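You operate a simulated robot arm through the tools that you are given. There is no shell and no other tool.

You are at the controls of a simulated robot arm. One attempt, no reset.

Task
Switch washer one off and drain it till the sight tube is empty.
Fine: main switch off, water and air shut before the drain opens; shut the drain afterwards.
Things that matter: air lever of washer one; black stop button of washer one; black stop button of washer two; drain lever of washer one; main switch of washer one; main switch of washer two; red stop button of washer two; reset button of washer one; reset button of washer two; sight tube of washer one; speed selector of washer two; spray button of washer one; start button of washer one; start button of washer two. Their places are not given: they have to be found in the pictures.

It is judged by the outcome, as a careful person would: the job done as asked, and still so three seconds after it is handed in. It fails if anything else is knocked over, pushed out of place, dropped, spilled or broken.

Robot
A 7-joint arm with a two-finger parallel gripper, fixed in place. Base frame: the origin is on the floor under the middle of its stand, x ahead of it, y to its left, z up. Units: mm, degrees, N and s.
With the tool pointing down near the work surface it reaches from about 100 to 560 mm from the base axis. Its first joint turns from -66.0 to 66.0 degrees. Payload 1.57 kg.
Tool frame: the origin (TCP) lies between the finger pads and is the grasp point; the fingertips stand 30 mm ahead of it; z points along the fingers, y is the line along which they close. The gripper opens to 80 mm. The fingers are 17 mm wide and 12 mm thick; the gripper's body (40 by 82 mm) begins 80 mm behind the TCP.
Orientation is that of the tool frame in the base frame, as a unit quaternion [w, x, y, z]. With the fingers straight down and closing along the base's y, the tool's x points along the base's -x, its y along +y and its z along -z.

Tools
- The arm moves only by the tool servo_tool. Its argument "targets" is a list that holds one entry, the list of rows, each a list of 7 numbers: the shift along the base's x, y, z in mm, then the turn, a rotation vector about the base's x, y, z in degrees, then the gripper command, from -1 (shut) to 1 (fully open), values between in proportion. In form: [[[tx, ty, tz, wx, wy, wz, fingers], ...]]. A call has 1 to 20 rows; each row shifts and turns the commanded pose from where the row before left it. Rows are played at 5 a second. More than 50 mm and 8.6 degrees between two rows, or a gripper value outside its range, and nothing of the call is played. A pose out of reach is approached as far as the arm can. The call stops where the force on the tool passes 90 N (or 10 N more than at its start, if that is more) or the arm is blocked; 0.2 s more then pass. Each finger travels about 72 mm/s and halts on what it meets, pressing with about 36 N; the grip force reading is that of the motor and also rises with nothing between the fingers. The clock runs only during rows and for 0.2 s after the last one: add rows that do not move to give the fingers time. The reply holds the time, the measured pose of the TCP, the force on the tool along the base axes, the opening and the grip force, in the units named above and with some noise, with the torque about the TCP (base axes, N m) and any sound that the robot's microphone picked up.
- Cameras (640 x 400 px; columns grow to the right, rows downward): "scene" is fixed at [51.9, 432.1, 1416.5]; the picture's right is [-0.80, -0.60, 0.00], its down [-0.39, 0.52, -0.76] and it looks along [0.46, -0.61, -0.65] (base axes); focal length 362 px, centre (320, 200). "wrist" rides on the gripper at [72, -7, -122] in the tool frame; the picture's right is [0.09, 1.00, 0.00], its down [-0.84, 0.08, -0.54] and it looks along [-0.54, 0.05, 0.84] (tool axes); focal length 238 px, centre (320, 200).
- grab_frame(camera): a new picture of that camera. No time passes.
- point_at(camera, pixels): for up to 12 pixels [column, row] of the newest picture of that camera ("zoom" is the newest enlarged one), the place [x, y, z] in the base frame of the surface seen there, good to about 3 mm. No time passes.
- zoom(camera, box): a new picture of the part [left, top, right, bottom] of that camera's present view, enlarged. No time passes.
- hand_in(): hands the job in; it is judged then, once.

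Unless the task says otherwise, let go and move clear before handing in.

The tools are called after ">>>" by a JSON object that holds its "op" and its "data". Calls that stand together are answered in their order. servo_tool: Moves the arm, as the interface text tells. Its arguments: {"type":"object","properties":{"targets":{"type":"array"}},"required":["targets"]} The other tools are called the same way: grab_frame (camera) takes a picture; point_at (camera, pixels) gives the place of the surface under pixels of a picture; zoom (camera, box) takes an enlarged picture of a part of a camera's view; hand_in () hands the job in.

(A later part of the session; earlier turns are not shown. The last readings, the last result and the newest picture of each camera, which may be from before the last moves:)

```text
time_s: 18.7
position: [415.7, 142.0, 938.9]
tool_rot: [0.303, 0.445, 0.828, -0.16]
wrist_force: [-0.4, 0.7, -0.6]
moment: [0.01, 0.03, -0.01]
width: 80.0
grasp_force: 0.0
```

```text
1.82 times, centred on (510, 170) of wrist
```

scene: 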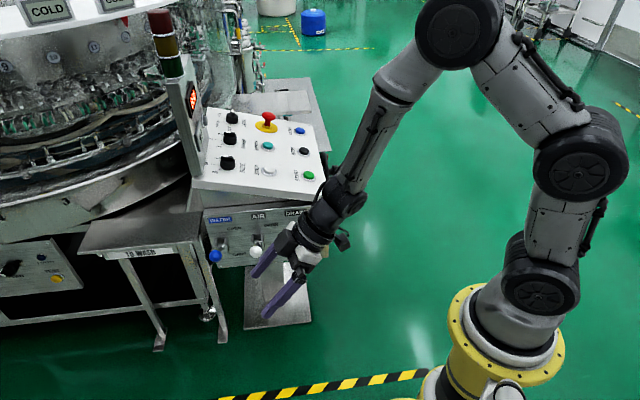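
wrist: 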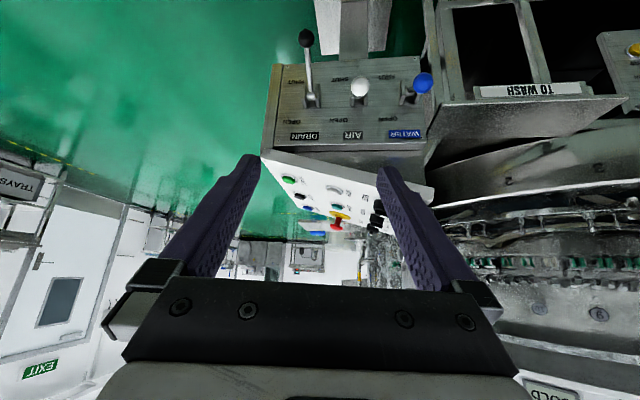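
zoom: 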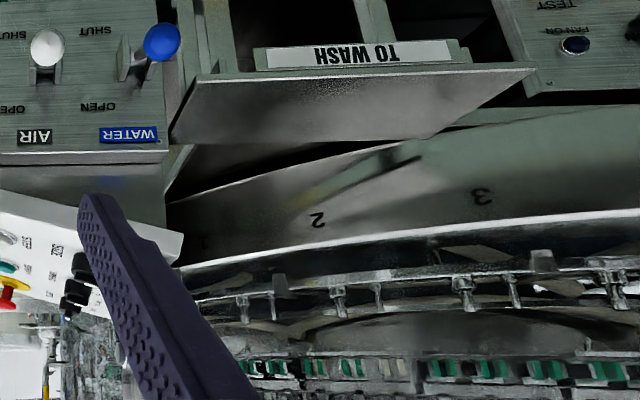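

I still see no sight tube. I'll get the places of the cylinder and banded pipes behind the console at scene (228-250, 20-85), and look at the wrist picture's other parts.

>>> {"op": "grab_frame", "data": {"camera": "scene"}}

>>> {"op": "point_at", "data": {"camera": "scene", "pixels": [[234, 70], [241, 33], [243, 21], [226, 30], [255, 80], [258, 55], [265, 90], [203, 135], [197, 98], [206, 124], [170, 100], [288, 100]]}}

>>> {"op": "zoom", "data": {"camera": "wrist", "box": [440, 0, 640, 120]}}

>>> {"op": "zoom", "data": {"camera": "wrist", "box": [0, 120, 240, 400]}}

```text
taken
```

scene: 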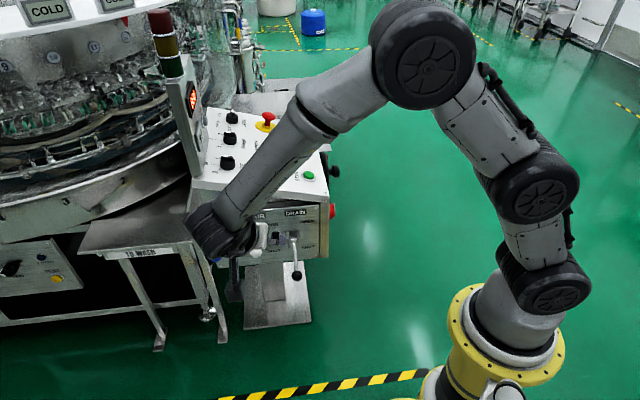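

```text
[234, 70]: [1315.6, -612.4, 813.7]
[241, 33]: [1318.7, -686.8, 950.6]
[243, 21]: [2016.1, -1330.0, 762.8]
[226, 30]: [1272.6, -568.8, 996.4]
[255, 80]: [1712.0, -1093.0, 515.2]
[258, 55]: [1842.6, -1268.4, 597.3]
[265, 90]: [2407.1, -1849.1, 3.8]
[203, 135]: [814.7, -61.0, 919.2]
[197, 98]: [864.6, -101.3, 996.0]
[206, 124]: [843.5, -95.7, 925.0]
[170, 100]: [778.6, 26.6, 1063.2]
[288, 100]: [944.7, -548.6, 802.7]
```

```text
3.20 times, centred on (540, 60) of wrist
```

zoom: 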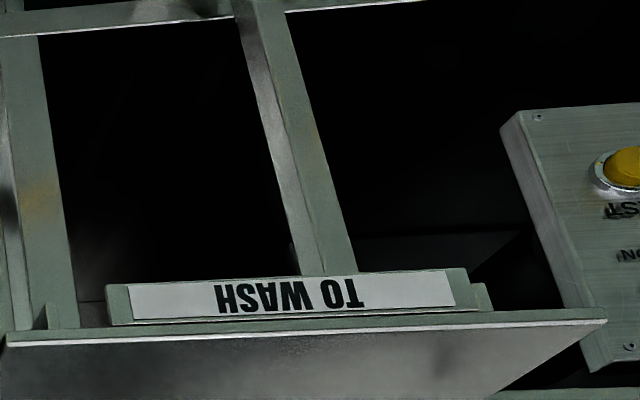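

```text
1.43 times, centred on (120, 260) of wrist
```

zoom: 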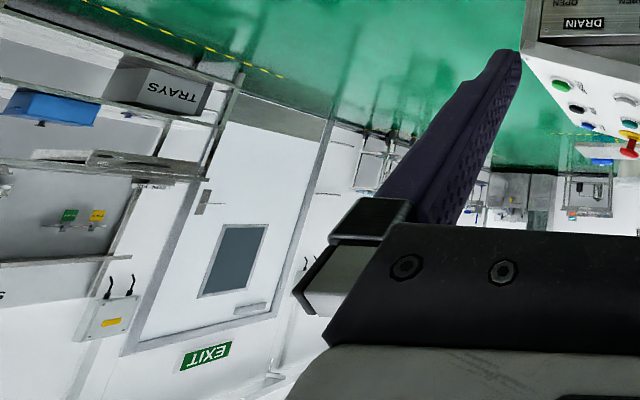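

The banded pipes lie more than 1.3 m away, so they aren't reachable. At the right edge of my earlier left-looking picture there was a white lever with "OFF" and "AIR" text, so I'll turn further left to look there.

>>> {"op": "servo_tool", "data": {"targets": [[[-5, 5, -5, 0, 0, 8.5, 1], [-5, 5, -5, 0, 0, 8.5, 1], [-5, 5, -5, 0, 0, 8.5, 1], [-5, 5, -5, 0, 0, 8.5, 1], [-5, 5, -5, 0, 0, 8.5, 1], [-5, 5, -5, 0, 0, 8.5, 1], [-5, 5, -5, 0, 0, 8.5, 1], [-5, 5, -5, 0, 0, 8.5, 1], [-5, 5, -5, 0, 0, 8.5, 1], [0, 0, -5, 0, 0, 8.5, 1], [0, 0, -5, 0, 0, 8.5, 1], [0, 0, 0, 0, 0, 8.5, 1], [0, 0, 0, 0, 0, 8.5, 1], [0, 0, 0, 0, 0, 8.5, 1], [0, 0, 0, 0, 0, 8.5, 1], [0, 0, 0, 0, 0, 8.5, 1], [0, 0, 0, 0, 0, 8.5, 1]]]}}

>>> {"op": "grab_frame", "data": {"camera": "wrist"}}

>>> {"op": "grab_frame", "data": {"camera": "scene"}}

```text
time_s: 22.3
position: [370.2, 188.1, 881.9]
tool_rot: [0.244, -0.654, 0.674, 0.242]
wrist_force: [-0.3, -0.5, 0.6]
moment: [0.02, 0.04, 0.02]
width: 79.7
grasp_force: 0.1
```

```text
taken
```

wrist: 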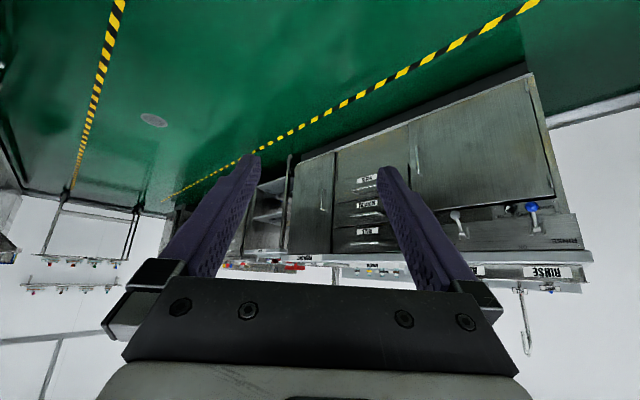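

```text
taken
```

scene: 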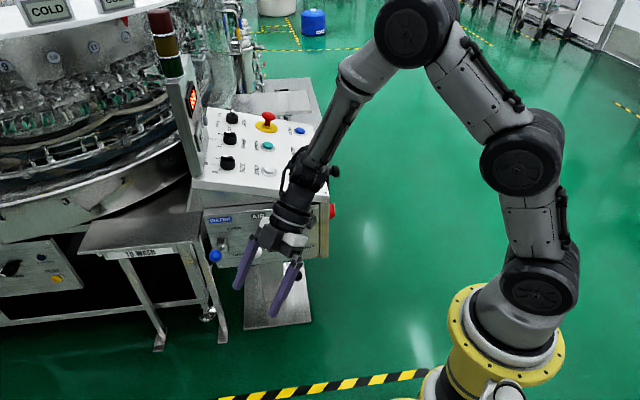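

That bench with RINSE and AIR/WATER levers is about 2 m away, so it's unreachable and not part of this job. Next I'll look at the console's left face, beside the table, which no picture has shown yet.

>>> {"op": "servo_tool", "data": {"targets": [[[5, 0, 4, 0, 0, -8.5, 1], [5, 0, 4, 0, 0, -8.5, 1], [5, 0, 4, 0, 0, -8.5, 1], [5, 0, 4, 0, 0, -8.5, 1], [5, 0, 4, 0, 0, -8.5, 1], [5, 0, 4, 0, 0, -8.5, 1], [5, 0, 4, 0, 0, -8.5, 1], [5, 0, 4, 0, 0, -8.5, 1], [5, 0, 4, 0, 0, -8.5, 1], [5, 0, 4, 0, 0, -8.5, 1], [5, 0, 0, 0, 0, -8.5, 1], [5, 0, 0, 0, 0, -8.5, 1], [5, 0, 0, 0, 0, -8.5, 1], [5, 0, 0, 0, 0, -8.5, 1], [5, 0, 0, 0, 0, -8.5, 1], [5, 0, 0, 0, 0, -8.5, 1], [5, 0, 0, 0, 0, -8.5, 1], [5, 0, 0, 0, 0, -8.5, 1], [5, 0, 0, 0, 0, -8.5, 1]]]}}

>>> {"op": "servo_tool", "data": {"targets": [[[20, 0, 0, 0, 0, -6, 1], [20, 0, 0, 0, 0, -6, 1], [20, 0, 0, 0, 0, -6, 1], [20, 0, 0, 0, 0, -6, 1], [20, 0, 0, 0, 0, 0, 1]]]}}

>>> {"op": "grab_frame", "data": {"camera": "wrist"}}

>>> {"op": "grab_frame", "data": {"camera": "scene"}}

```text
time_s: 26.3
position: [466.1, 187.2, 923.1]
tool_rot: [0.278, 0.562, 0.752, -0.203]
wrist_force: [0.3, -0.2, 0.1]
moment: [-0.01, -0.03, 0.01]
width: 80.2
grasp_force: 0.1
```

```text
time_s: 27.5
position: [555.4, 186.7, 922.1]
tool_rot: [0.229, 0.706, 0.62, -0.256]
wrist_force: [-0.5, 1.1, -0.4]
moment: [-0.02, -0.03, 0.06]
width: 79.9
grasp_force: 0.1
out of reach, approached as far as the arm can: row 5
```

```text
taken
```

wrist: 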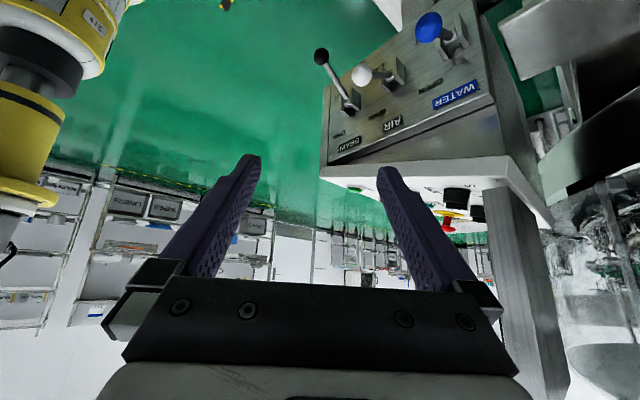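

```text
taken
```

scene: 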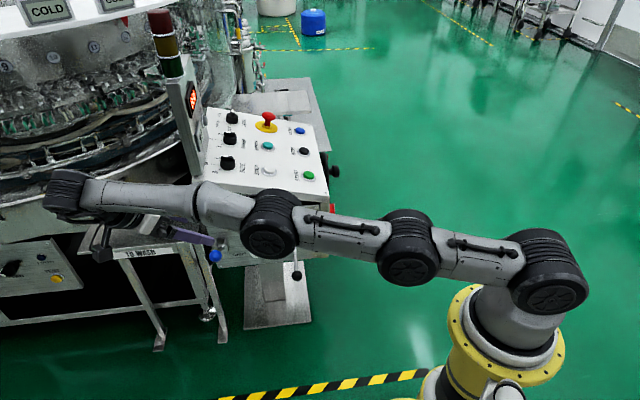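

The arm is nearly stretched here, but the console's left side now shows at (470-570, 20-240). I'll zoom on it.

>>> {"op": "zoom", "data": {"camera": "wrist", "box": [440, 0, 640, 160]}}

>>> {"op": "zoom", "data": {"camera": "wrist", "box": [440, 140, 640, 400]}}

>>> {"op": "zoom", "data": {"camera": "wrist", "box": [260, 0, 500, 240]}}

>>> {"op": "zoom", "data": {"camera": "wrist", "box": [0, 140, 260, 360]}}

```text
2.50 times, centred on (540, 80) of wrist
```

zoom: 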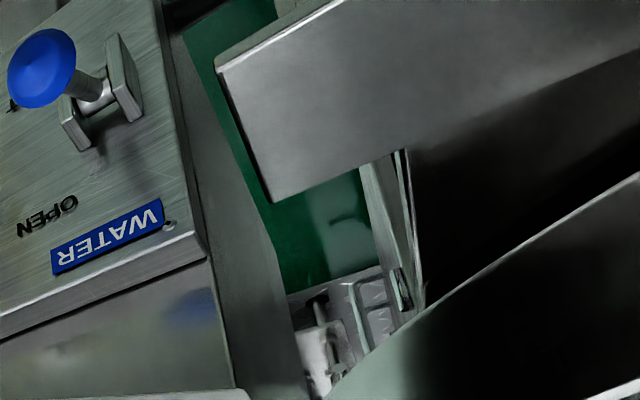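

```text
1.54 times, centred on (540, 270) of wrist
```

zoom: 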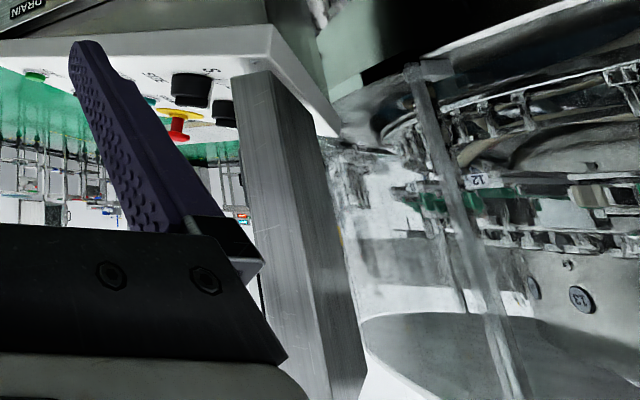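

```text
1.67 times, centred on (380, 120) of wrist
```

zoom: 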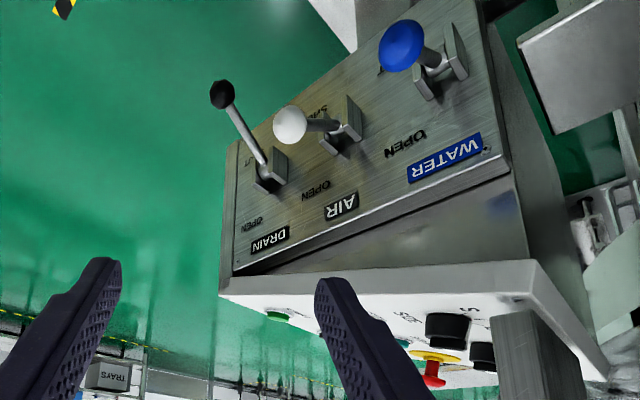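

```text
1.82 times, centred on (130, 250) of wrist
```

zoom: 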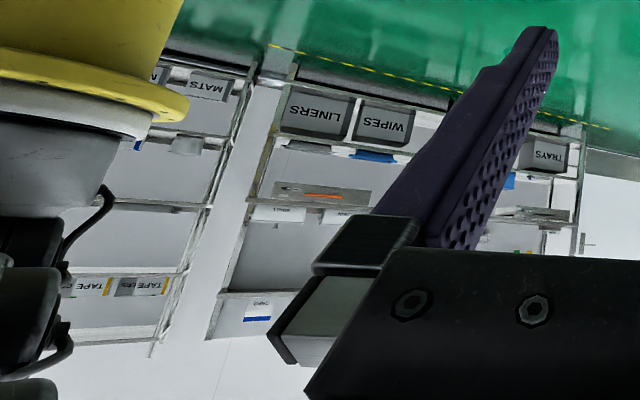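

The left face is plain. A pale, half-transparent pole shows in the second zoom from (415, 65) to (520, 400); I'll zoom on it again and measure where it is.

>>> {"op": "zoom", "data": {"camera": "wrist", "box": [540, 160, 640, 300]}}

>>> {"op": "point_at", "data": {"camera": "zoom", "pixels": [[320, 200], [400, 200], [300, 100], [350, 300], [200, 200], [450, 100]]}}

```text
2.86 times, centred on (590, 230) of wrist
```

zoom: 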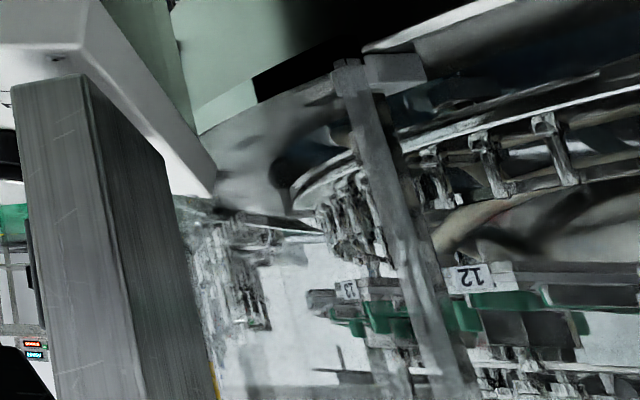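

```text
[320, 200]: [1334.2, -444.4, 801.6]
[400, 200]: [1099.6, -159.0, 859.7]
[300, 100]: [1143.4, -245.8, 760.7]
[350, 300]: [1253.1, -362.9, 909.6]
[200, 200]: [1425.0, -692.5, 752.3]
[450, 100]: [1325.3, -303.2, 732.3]
```

That pole is part of the far machine, so it isn't the sight tube. Zoom boxes shaped unlike the picture seem to show past its edges, so I'll use narrow boxes to widen the scene view on every side.

>>> {"op": "zoom", "data": {"camera": "scene", "box": [0, 0, 10, 400]}}

>>> {"op": "zoom", "data": {"camera": "scene", "box": [0, 0, 640, 10]}}

>>> {"op": "zoom", "data": {"camera": "scene", "box": [630, 0, 640, 400]}}

>>> {"op": "zoom", "data": {"camera": "scene", "box": [0, 390, 640, 400]}}

```text
1.00 times, centred on (5, 200) of scene (not enlarged: the box is as wide or as high as the picture)
```

zoom: 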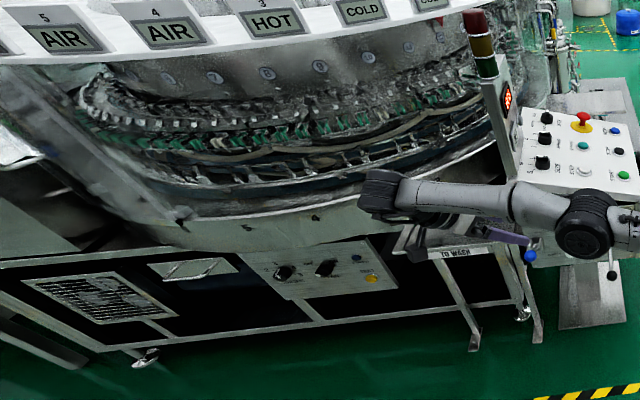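

```text
1.00 times, centred on (320, 5) of scene (not enlarged: the box is as wide or as high as the picture)
```

zoom: 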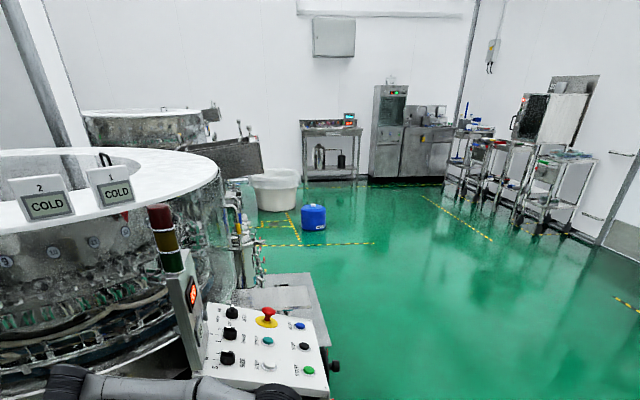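

```text
1.00 times, centred on (635, 200) of scene (not enlarged: the box is as wide or as high as the picture)
```

zoom: 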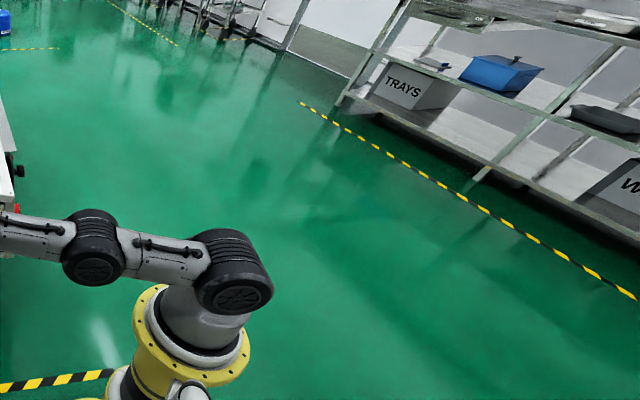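

```text
1.00 times, centred on (320, 395) of scene (not enlarged: the box is as wide or as high as the picture)
```

zoom: 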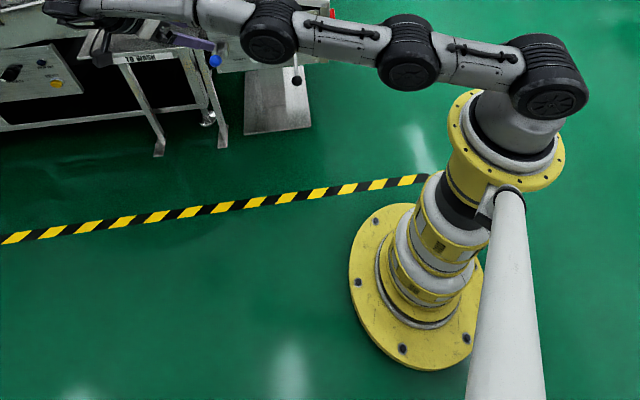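

The wide views show the washer carousel on the left and no second console within reach, but still no sight tube. I'll go back to the right side, closer and lower, to look at the piping next to the console.

>>> {"op": "servo_tool", "data": {"targets": [[[-30, -5, 0, 0, 0, 8, 1], [-30, -15, 0, 0, 0, 8, 1], [-30, -25, 0, 0, 0, 8, 1], [-30, -35, 0, 0, 0, 8, 1], [-25, -40, 0, 0, 0, 8, 1], [-20, -40, 0, 0, 0, 8, 1], [-15, -40, 0, 0, 0, 8, 1], [-10, -40, 0, 0, 0, 8, 1], [0, -40, 0, 0, 0, 8, 1], [0, -40, 0, 0, 0, 8, 1], [0, -40, 0, 0, 0, 8, 1], [0, -40, 0, 0, 0, 8, 1], [0, -40, -5, 0, 0, 8, 1], [0, -40, -10, 0, 0, 8, 1], [0, -40, -10, 0, 0, 5, 1]]]}}

>>> {"op": "grab_frame", "data": {"camera": "wrist"}}

>>> {"op": "zoom", "data": {"camera": "wrist", "box": [60, 60, 260, 260]}}

>>> {"op": "zoom", "data": {"camera": "wrist", "box": [0, 100, 100, 300]}}

```text
time_s: 30.7
position: [365.9, -329.9, 897.8]
tool_rot: [0.337, -0.16, 0.926, 0.062]
wrist_force: [0.5, 0.8, 0.3]
moment: [0.02, 0.01, 0.01]
width: 80.0
grasp_force: 0.0
out of reach, approached as far as the arm can: row 10
```

```text
taken
```

wrist: 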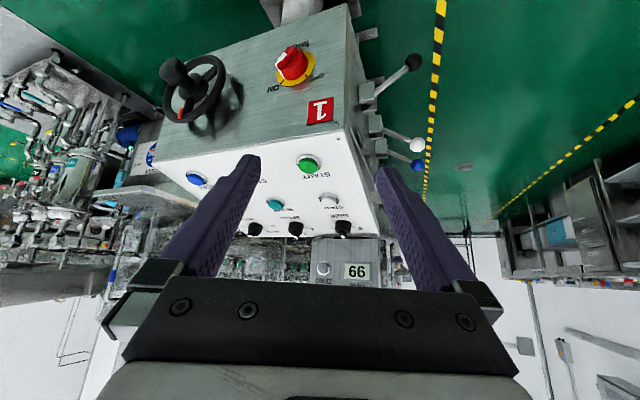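

```text
2.00 times, centred on (160, 160) of wrist
```

zoom: 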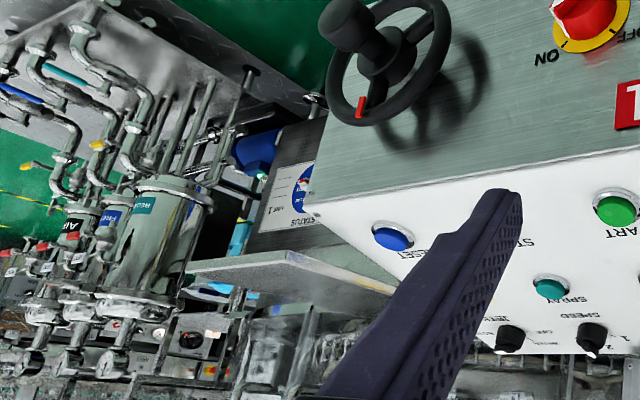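

```text
2.00 times, centred on (50, 200) of wrist
```

zoom: 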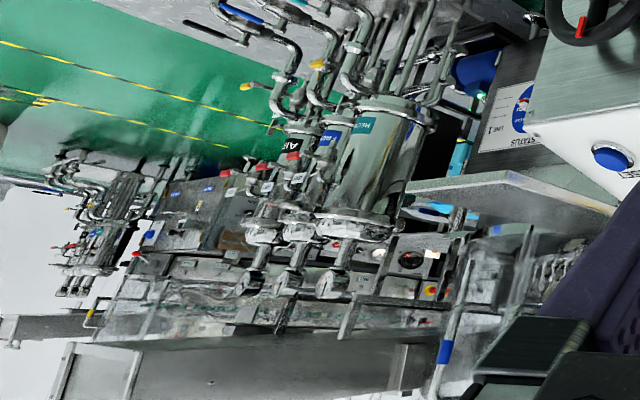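

The cylinders and pipes here are distant machinery. I'll zoom more tightly on the gaps around the console: behind its right-rear edge and underneath.

>>> {"op": "zoom", "data": {"camera": "wrist", "box": [100, 110, 180, 200]}}

>>> {"op": "zoom", "data": {"camera": "wrist", "box": [230, 220, 400, 300]}}

>>> {"op": "zoom", "data": {"camera": "wrist", "box": [160, 0, 480, 20]}}

>>> {"op": "zoom", "data": {"camera": "wrist", "box": [340, 20, 440, 180]}}

```text
4.44 times, centred on (140, 155) of wrist
```

zoom: 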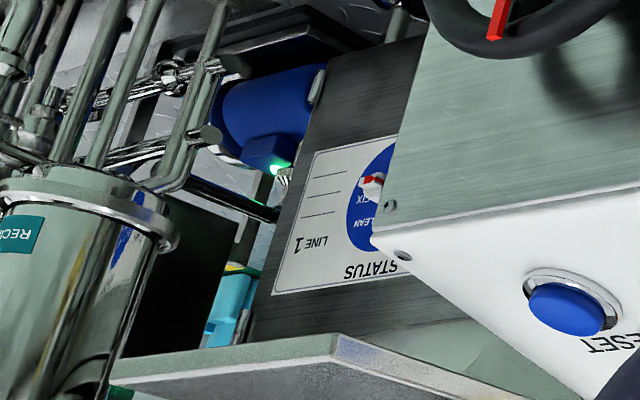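

```text
3.76 times, centred on (315, 260) of wrist
```

zoom: 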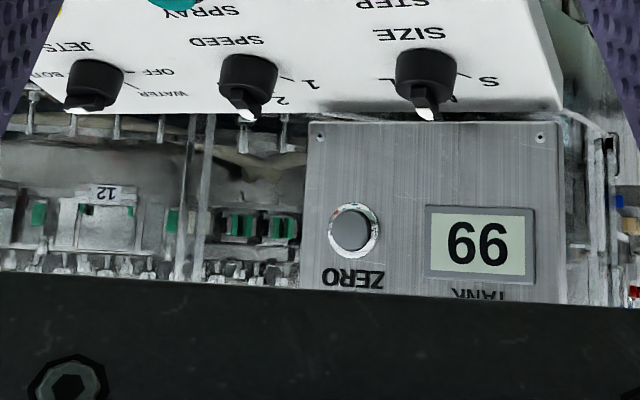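

```text
2.00 times, centred on (320, 10) of wrist
```

zoom: 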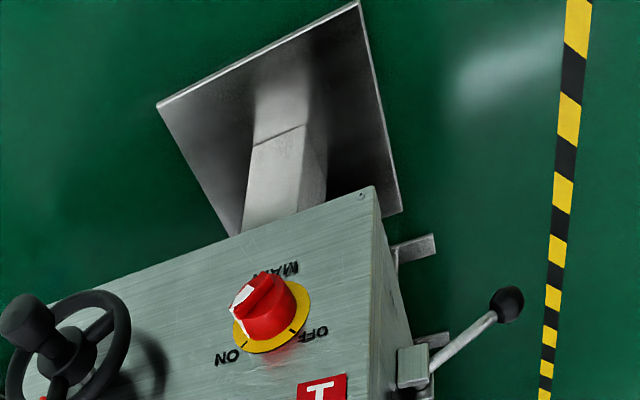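

```text
2.50 times, centred on (390, 100) of wrist
```

zoom: 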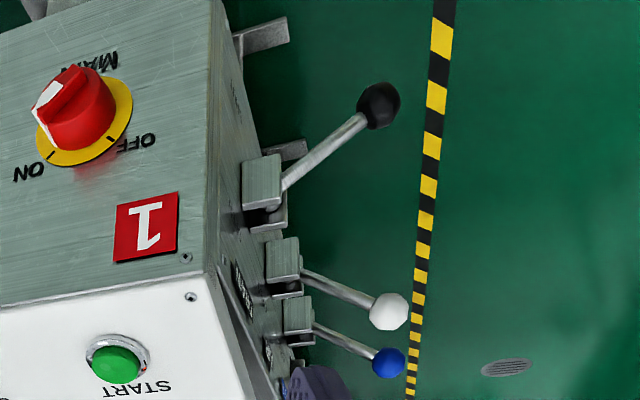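

In the second zoom a thin vertical tube shows behind the panel at (180-215, 115-285), close to where I saw the half-transparent pole. I'll measure it and zoom on it in both cameras.

>>> {"op": "zoom", "data": {"camera": "wrist", "box": [255, 235, 315, 285]}}

>>> {"op": "point_at", "data": {"camera": "zoom", "pixels": [[320, 100], [320, 200], [320, 300], [280, 200], [360, 200], [250, 200], [400, 200], [200, 200], [450, 200], [150, 200]]}}

>>> {"op": "zoom", "data": {"camera": "scene", "box": [195, 50, 255, 110]}}

```text
8.00 times, centred on (285, 260) of wrist
```

zoom: 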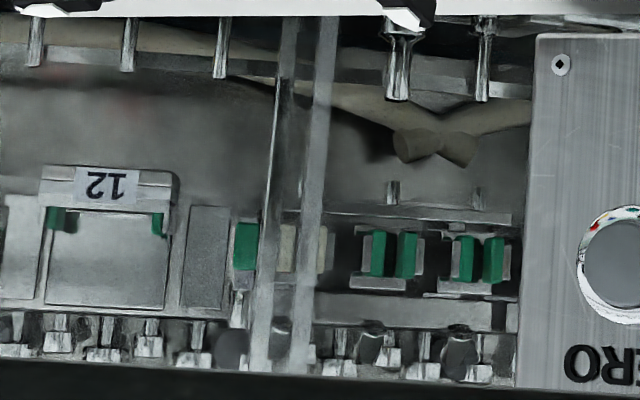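

```text
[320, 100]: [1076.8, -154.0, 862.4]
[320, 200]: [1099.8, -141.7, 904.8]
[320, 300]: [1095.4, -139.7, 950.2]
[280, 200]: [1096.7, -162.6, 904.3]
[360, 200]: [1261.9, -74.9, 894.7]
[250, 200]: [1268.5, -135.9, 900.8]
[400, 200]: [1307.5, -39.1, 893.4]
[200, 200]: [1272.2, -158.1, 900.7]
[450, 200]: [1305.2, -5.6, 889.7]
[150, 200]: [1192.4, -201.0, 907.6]
```

```text
6.67 times, centred on (225, 80) of scene
```

zoom: 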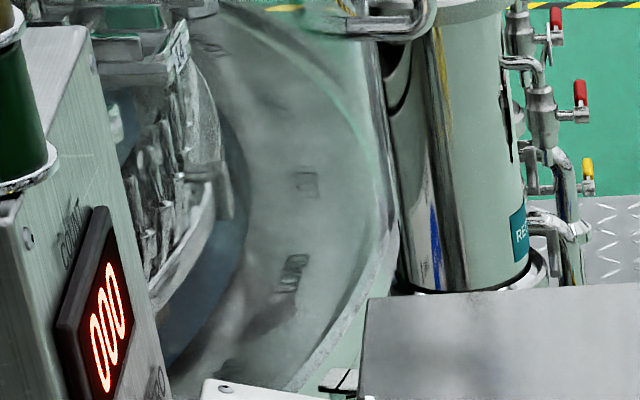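

Those strips are guard posts about 1.1 m away, so they aren't a sight tube. I'll inspect the area below the console and under the table at high zoom, now that the arm is out of the scene camera's way.

>>> {"op": "zoom", "data": {"camera": "scene", "box": [190, 250, 330, 340]}}

>>> {"op": "zoom", "data": {"camera": "scene", "box": [90, 230, 230, 350]}}

>>> {"op": "zoom", "data": {"camera": "scene", "box": [220, 70, 340, 130]}}

>>> {"op": "zoom", "data": {"camera": "scene", "box": [130, 0, 230, 60]}}

```text
4.44 times, centred on (260, 295) of scene
```

zoom: 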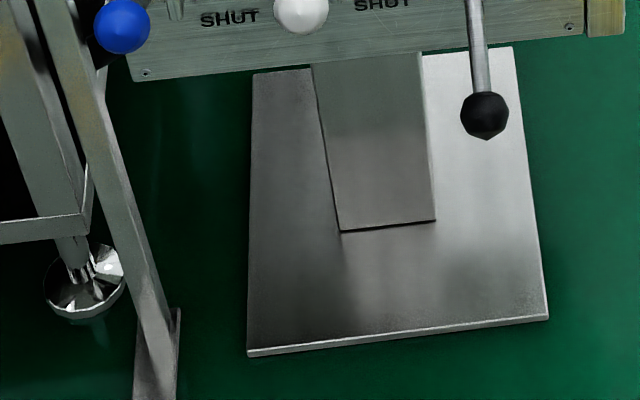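

```text
3.33 times, centred on (160, 290) of scene
```

zoom: 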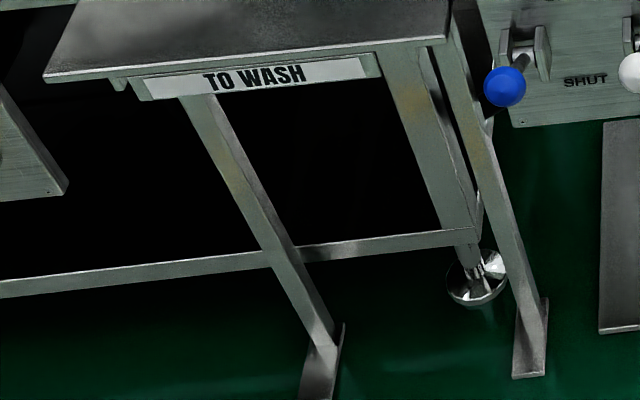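

```text
5.33 times, centred on (280, 100) of scene
```

zoom: 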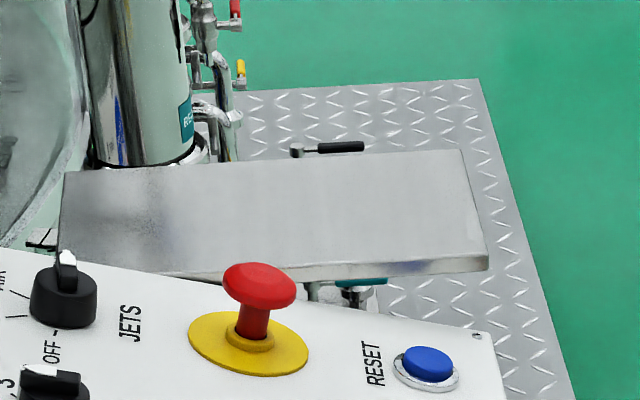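

```text
6.40 times, centred on (180, 30) of scene
```

zoom: 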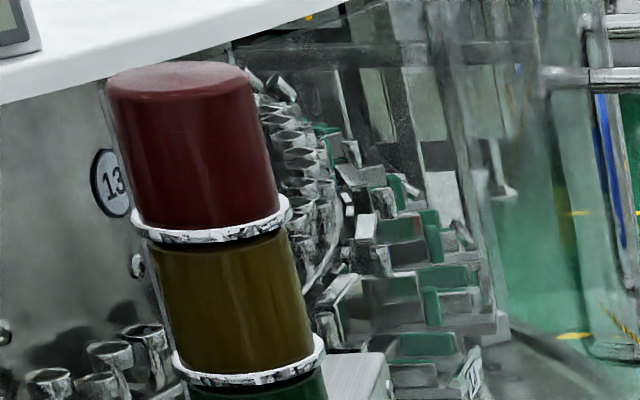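

Still no tube. I'll look at the extended left part of the scene in more detail, since the washer's frame goes on there.

>>> {"op": "zoom", "data": {"camera": "scene", "box": [0, 200, 2, 400]}}

>>> {"op": "zoom", "data": {"camera": "scene", "box": [0, 60, 2, 260]}}

>>> {"op": "zoom", "data": {"camera": "scene", "box": [0, 0, 2, 200]}}

>>> {"op": "zoom", "data": {"camera": "scene", "box": [180, 0, 340, 2]}}

```text
2.00 times, centred on (1, 300) of scene
```

zoom: 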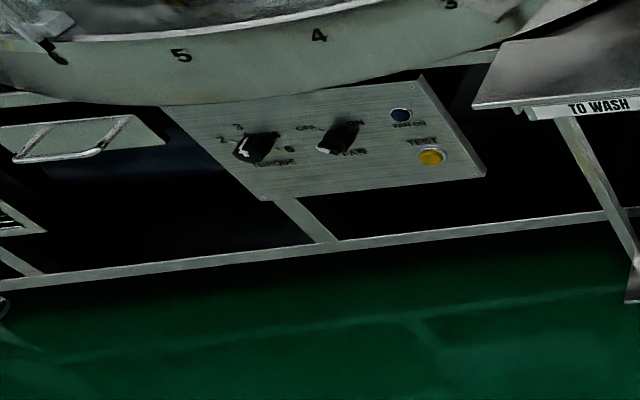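

```text
2.00 times, centred on (1, 160) of scene
```

zoom: 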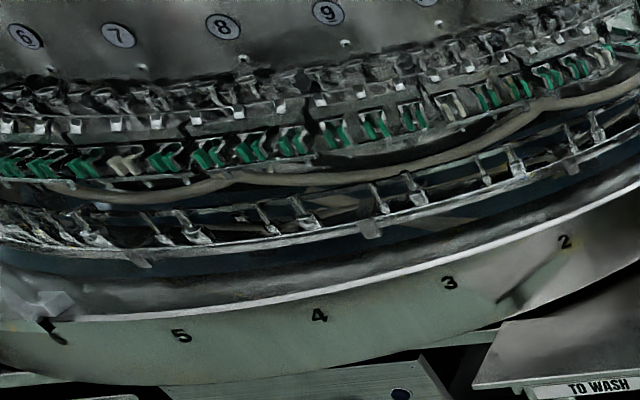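

```text
2.00 times, centred on (1, 100) of scene
```

zoom: 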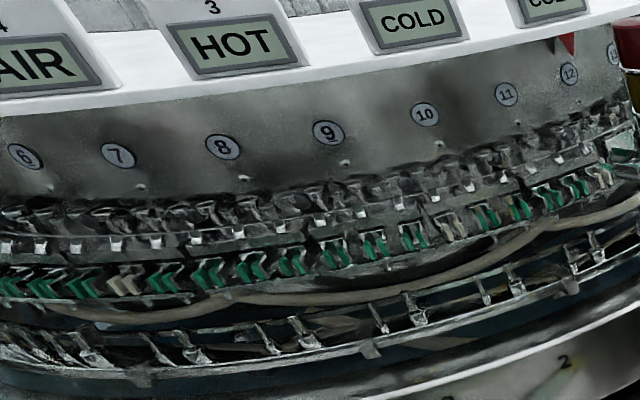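

```text
4.00 times, centred on (260, 1) of scene
```

zoom: 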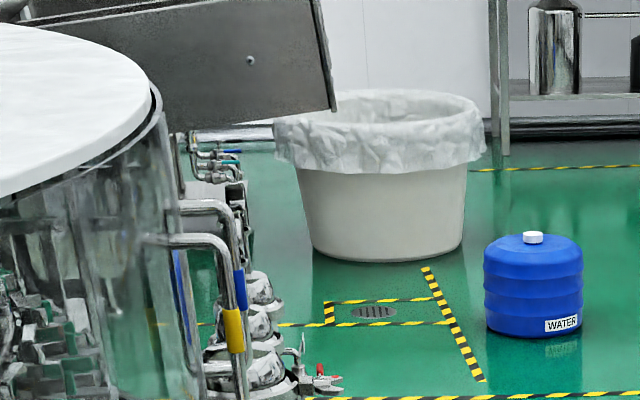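

A vertical blue streak shows next to the banded pipes at scene (225-235, 10-55). I'll zoom on it closely.

>>> {"op": "zoom", "data": {"camera": "scene", "box": [205, 0, 265, 40]}}

>>> {"op": "point_at", "data": {"camera": "zoom", "pixels": [[270, 150], [240, 150], [300, 100], [330, 100], [350, 100], [400, 150], [400, 250], [450, 200], [280, 250], [310, 300]]}}

>>> {"op": "zoom", "data": {"camera": "scene", "box": [205, 30, 265, 70]}}

```text
10.00 times, centred on (235, 20) of scene
```

zoom: 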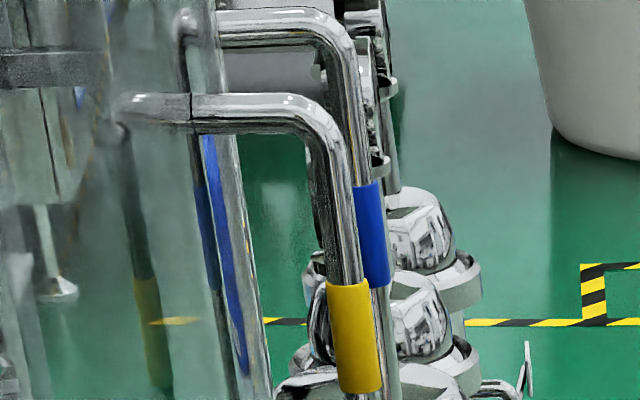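

```text
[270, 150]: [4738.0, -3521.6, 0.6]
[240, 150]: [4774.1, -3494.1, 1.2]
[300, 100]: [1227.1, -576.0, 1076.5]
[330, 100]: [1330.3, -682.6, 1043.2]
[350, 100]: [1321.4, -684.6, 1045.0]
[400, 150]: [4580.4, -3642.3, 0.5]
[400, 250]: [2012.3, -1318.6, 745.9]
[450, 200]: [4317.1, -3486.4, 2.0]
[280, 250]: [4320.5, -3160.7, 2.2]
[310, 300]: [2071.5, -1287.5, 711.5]
```

```text
10.00 times, centred on (235, 50) of scene
```

zoom: 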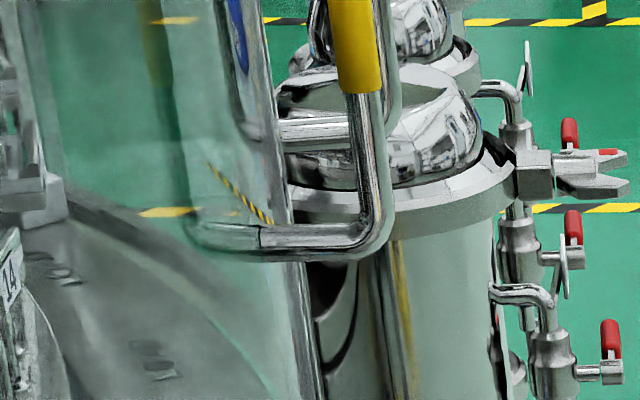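

Those are door handles with coloured grips and reflections. Next I'll view the console from the front at low height, to see beneath the valve box and beside its pedestal.

>>> {"op": "servo_tool", "data": {"targets": [[[0, 45, 0, 0, 0, -6.5, 1], [0, 45, 0, 0, 0, -6.5, 1], [0, 45, 0, 0, 0, -6.5, 1], [0, 45, 0, 0, 0, -6.5, 1], [0, 45, 0, 0, 0, -6.5, 1], [0, 45, 0, 0, 0, -6.5, 1], [0, 45, 0, 0, 0, -6.5, 1], [0, 45, 0, 0, 0, -6.5, 1], [0, 45, 0, 0, 0, -6.5, 1], [0, 45, -10, 0, 0, -6.5, 1], [0, 20, -30, 0, 0, 0, 1], [0, 0, -45, 0, 0, 0, 1], [0, 0, -45, 0, 0, 0, 1], [0, 0, -45, 0, 0, 0, 1], [0, 0, -45, 0, 0, 0, 1], [0, 0, -45, 0, 0, 0, 1]]]}}

>>> {"op": "grab_frame", "data": {"camera": "wrist"}}

>>> {"op": "zoom", "data": {"camera": "wrist", "box": [160, 0, 480, 10]}}

>>> {"op": "grab_frame", "data": {"camera": "scene"}}

```text
time_s: 34.1
position: [366.2, 143.1, 632.9]
tool_rot: [0.319, 0.362, 0.866, -0.129]
wrist_force: [0.1, 0.0, 0.0]
moment: [0.01, 0.0, -0.01]
width: 80.0
grasp_force: 0.1
```

```text
taken
```

wrist: 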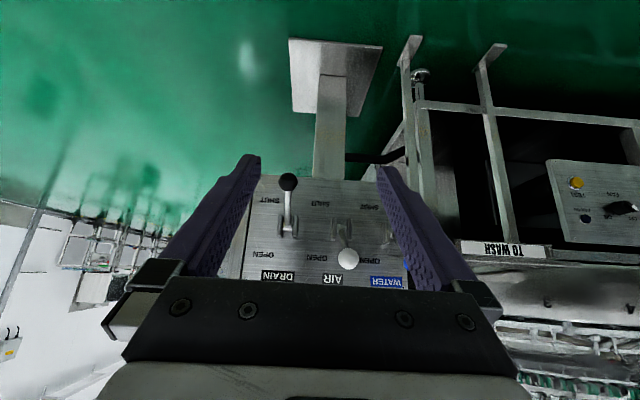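

```text
2.00 times, centred on (320, 5) of wrist
```

zoom: 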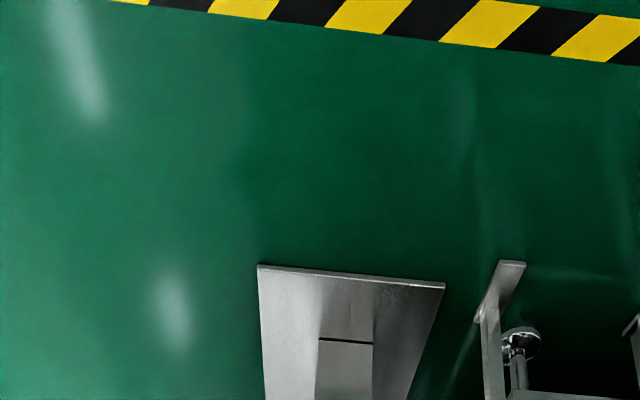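

```text
taken
```

scene: 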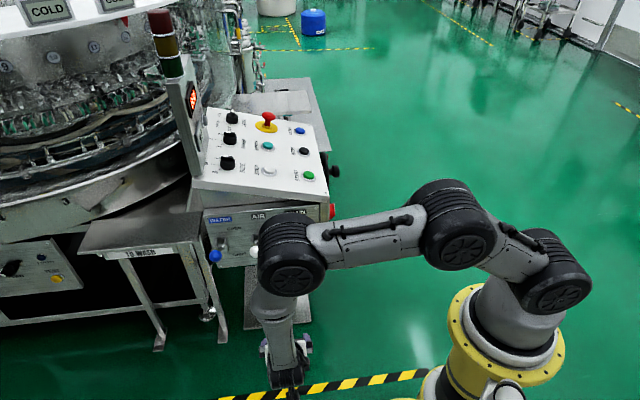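

No sight tube is visible from the front-low view either. The arm is out of the way now, so I'll zoom tightly with the scene camera on the area just behind the console and around the post.

>>> {"op": "zoom", "data": {"camera": "scene", "box": [215, 60, 275, 110]}}

>>> {"op": "zoom", "data": {"camera": "scene", "box": [160, 60, 215, 130]}}

>>> {"op": "zoom", "data": {"camera": "scene", "box": [170, 130, 230, 200]}}

>>> {"op": "zoom", "data": {"camera": "scene", "box": [280, 90, 350, 170]}}

```text
8.00 times, centred on (245, 85) of scene
```

zoom: 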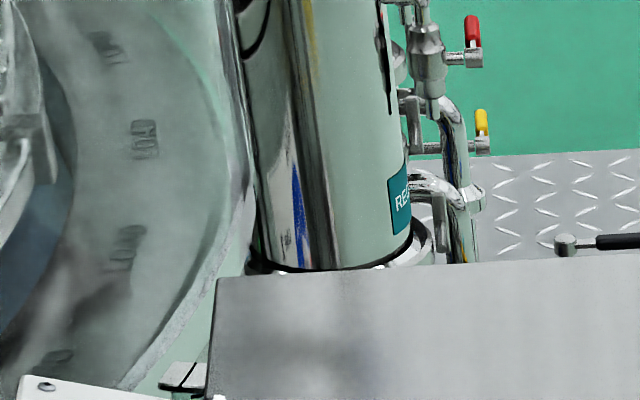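

```text
5.71 times, centred on (188, 95) of scene
```

zoom: 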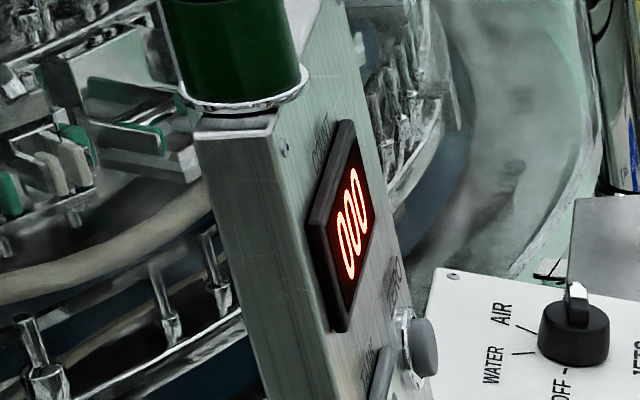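

```text
5.71 times, centred on (200, 165) of scene
```

zoom: 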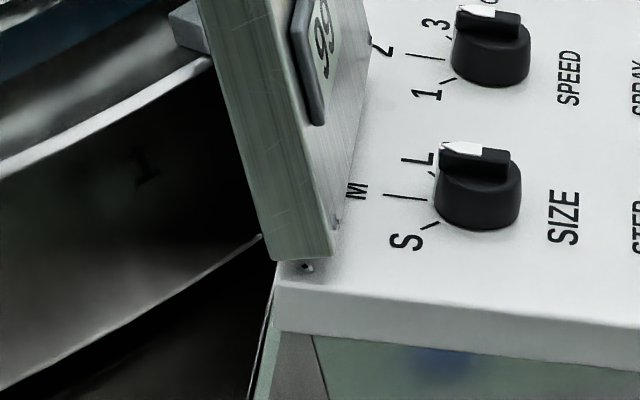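

```text
5.00 times, centred on (315, 130) of scene
```

zoom: 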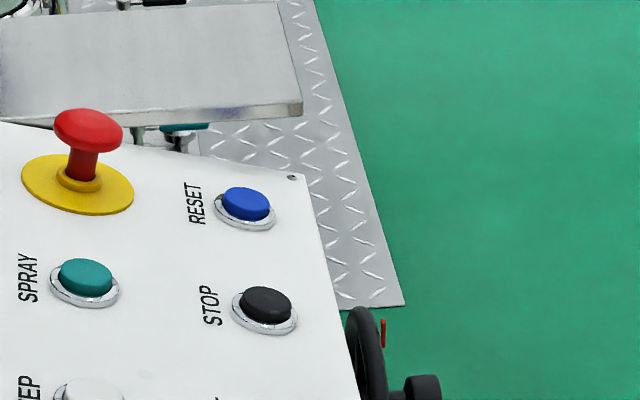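

Still nothing that looks like a sight tube. I'll go up high over the front of the panel to look down over the whole console, including behind the post and the panel's rear edge.

>>> {"op": "servo_tool", "data": {"targets": [[[0, 0, 45, 0, 0, 0, 1], [0, 0, 45, 0, 0, 0, 1], [0, 0, 45, 0, 0, 0, 1], [0, 0, 45, 0, 0, 0, 1], [0, 0, 45, 0, 0, 0, 1], [0, -20, 45, 0, 0, 3, 1], [5, -30, 40, 0, 0, 3, 1], [10, -30, 40, 0, 3, 3, 1], [10, -30, 40, 0, 3, 3, 1], [10, -30, 30, 0, 3, 3, 1], [10, -30, 20, 0, 3, 3, 1], [10, -30, 20, 0, 3, 3, 1]]]}}

>>> {"op": "grab_frame", "data": {"camera": "wrist"}}

>>> {"op": "zoom", "data": {"camera": "wrist", "box": [200, 100, 460, 280]}}

```text
refused: row 7 steps farther than a row can; nothing moved
```

```text
taken
```

wrist: 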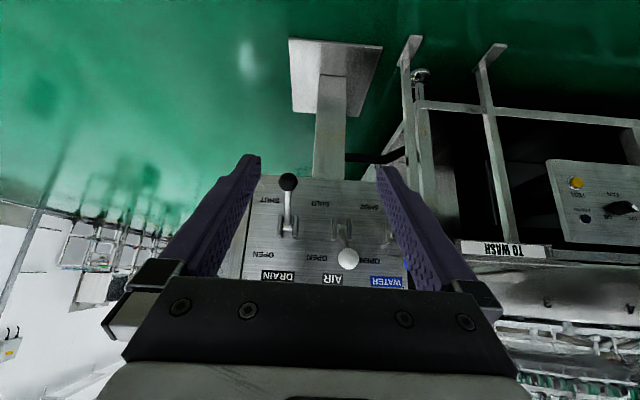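

```text
2.22 times, centred on (330, 190) of wrist
```

zoom: 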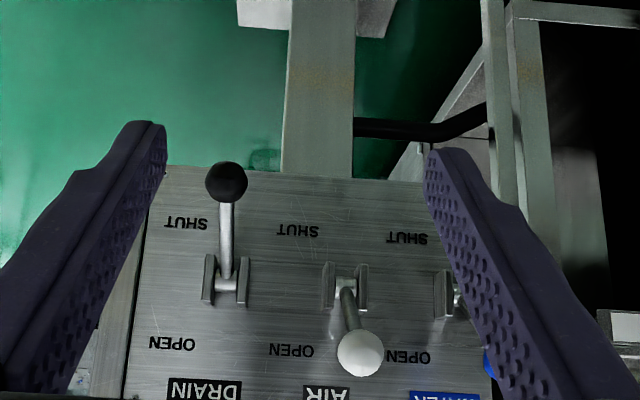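

A row was slightly too long, so nothing moved. The low view shows a black hose under the box at (380, 155); I'll redo the upward move with shorter steps.

>>> {"op": "servo_tool", "data": {"targets": [[[0, 0, 45, 0, 0, 0, 1], [0, 0, 45, 0, 0, 0, 1], [0, 0, 45, 0, 0, 0, 1], [0, 0, 45, 0, 0, 0, 1], [0, 0, 45, 0, 0, 0, 1], [0, -15, 45, 0, 0, 3, 1], [5, -30, 35, 0, 0, 3, 1], [10, -30, 35, 0, 3, 3, 1], [10, -30, 35, 0, 3, 3, 1], [10, -30, 30, 0, 3, 3, 1], [10, -30, 20, 0, 3, 3, 1], [10, -30, 20, 0, 3, 3, 1]]]}}

>>> {"op": "grab_frame", "data": {"camera": "wrist"}}

>>> {"op": "zoom", "data": {"camera": "wrist", "box": [200, 100, 460, 280]}}

```text
time_s: 36.7
position: [422.6, -52.3, 1079.9]
tool_rot: [0.218, 0.182, 0.953, -0.108]
wrist_force: [-0.3, -0.3, -0.2]
moment: [-0.04, 0.0, 0.01]
width: 80.0
grasp_force: 0.0
```

```text
taken
```

wrist: 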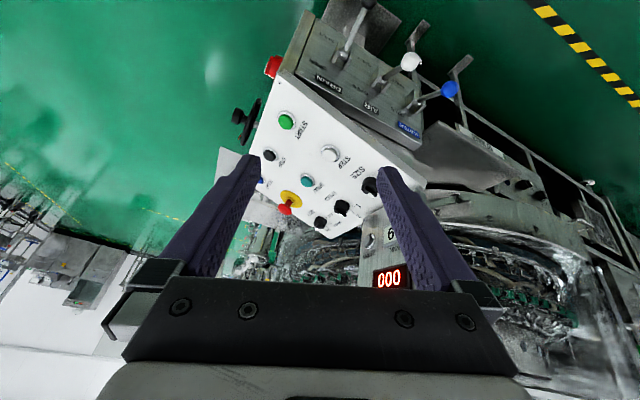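

```text
2.22 times, centred on (330, 190) of wrist
```

zoom: 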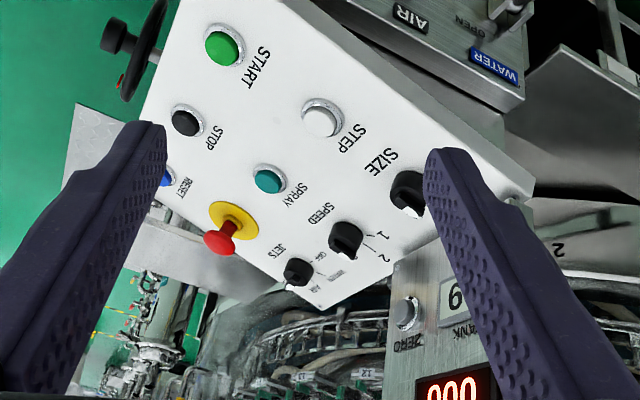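

No tube shows from above. I'll scan the scene picture tile by tile at 4x so that I don't miss a small one.

>>> {"op": "grab_frame", "data": {"camera": "scene"}}

>>> {"op": "zoom", "data": {"camera": "scene", "box": [0, 80, 160, 180]}}

>>> {"op": "zoom", "data": {"camera": "scene", "box": [80, 150, 240, 250]}}

>>> {"op": "zoom", "data": {"camera": "scene", "box": [0, 180, 160, 280]}}

>>> {"op": "zoom", "data": {"camera": "scene", "box": [0, 0, 160, 100]}}

>>> {"op": "zoom", "data": {"camera": "scene", "box": [480, 240, 640, 400]}}

```text
taken
```

scene: 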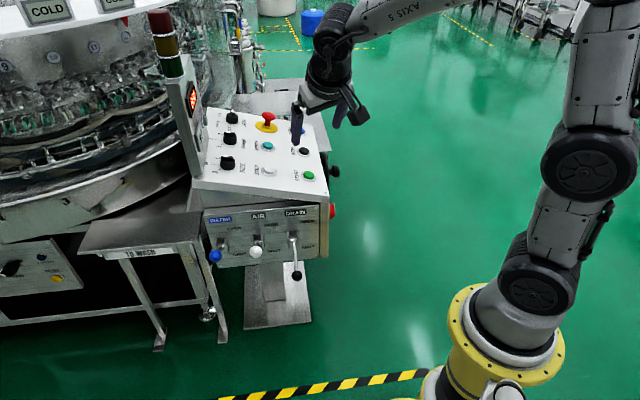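

```text
4.00 times, centred on (80, 130) of scene
```

zoom: 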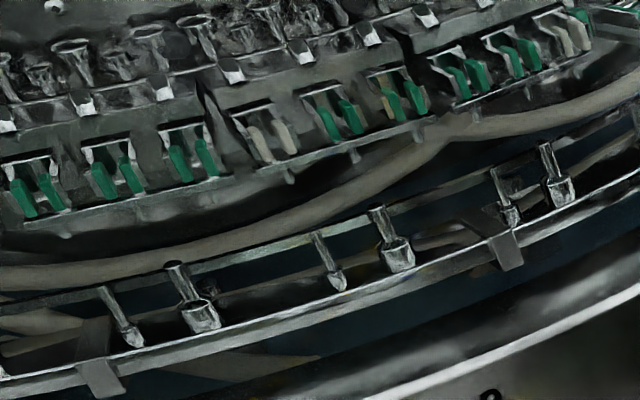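

```text
4.00 times, centred on (160, 200) of scene
```

zoom: 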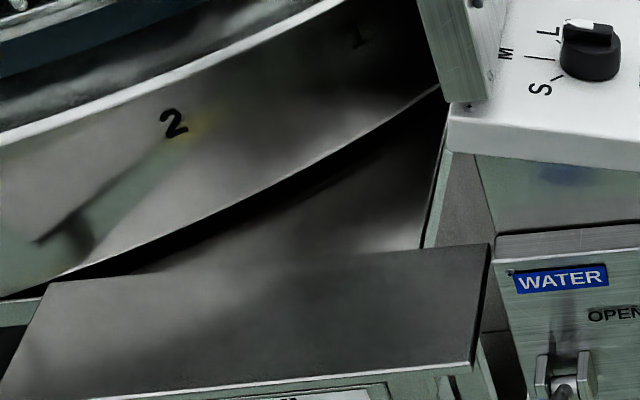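

```text
4.00 times, centred on (80, 230) of scene
```

zoom: 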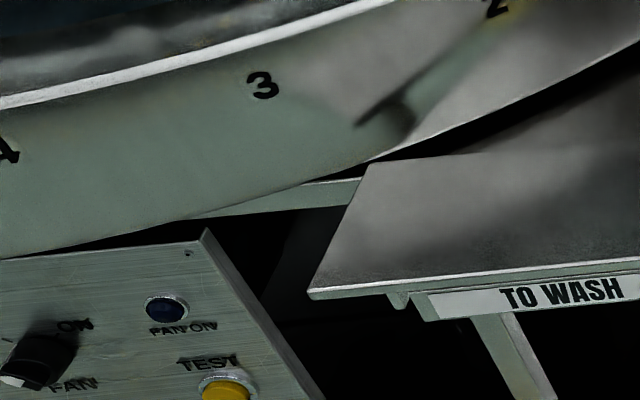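

```text
4.00 times, centred on (80, 50) of scene
```

zoom: 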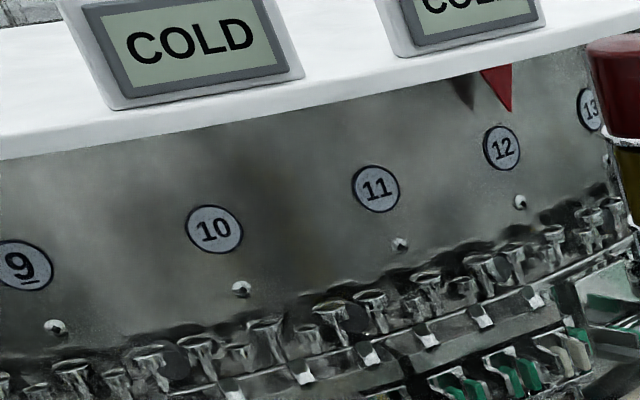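

```text
2.50 times, centred on (560, 320) of scene
```

zoom: 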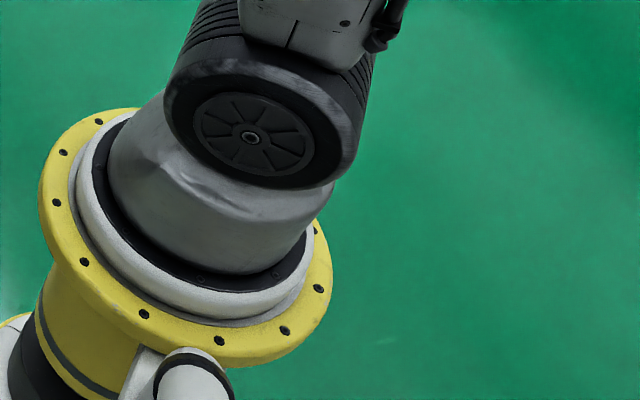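

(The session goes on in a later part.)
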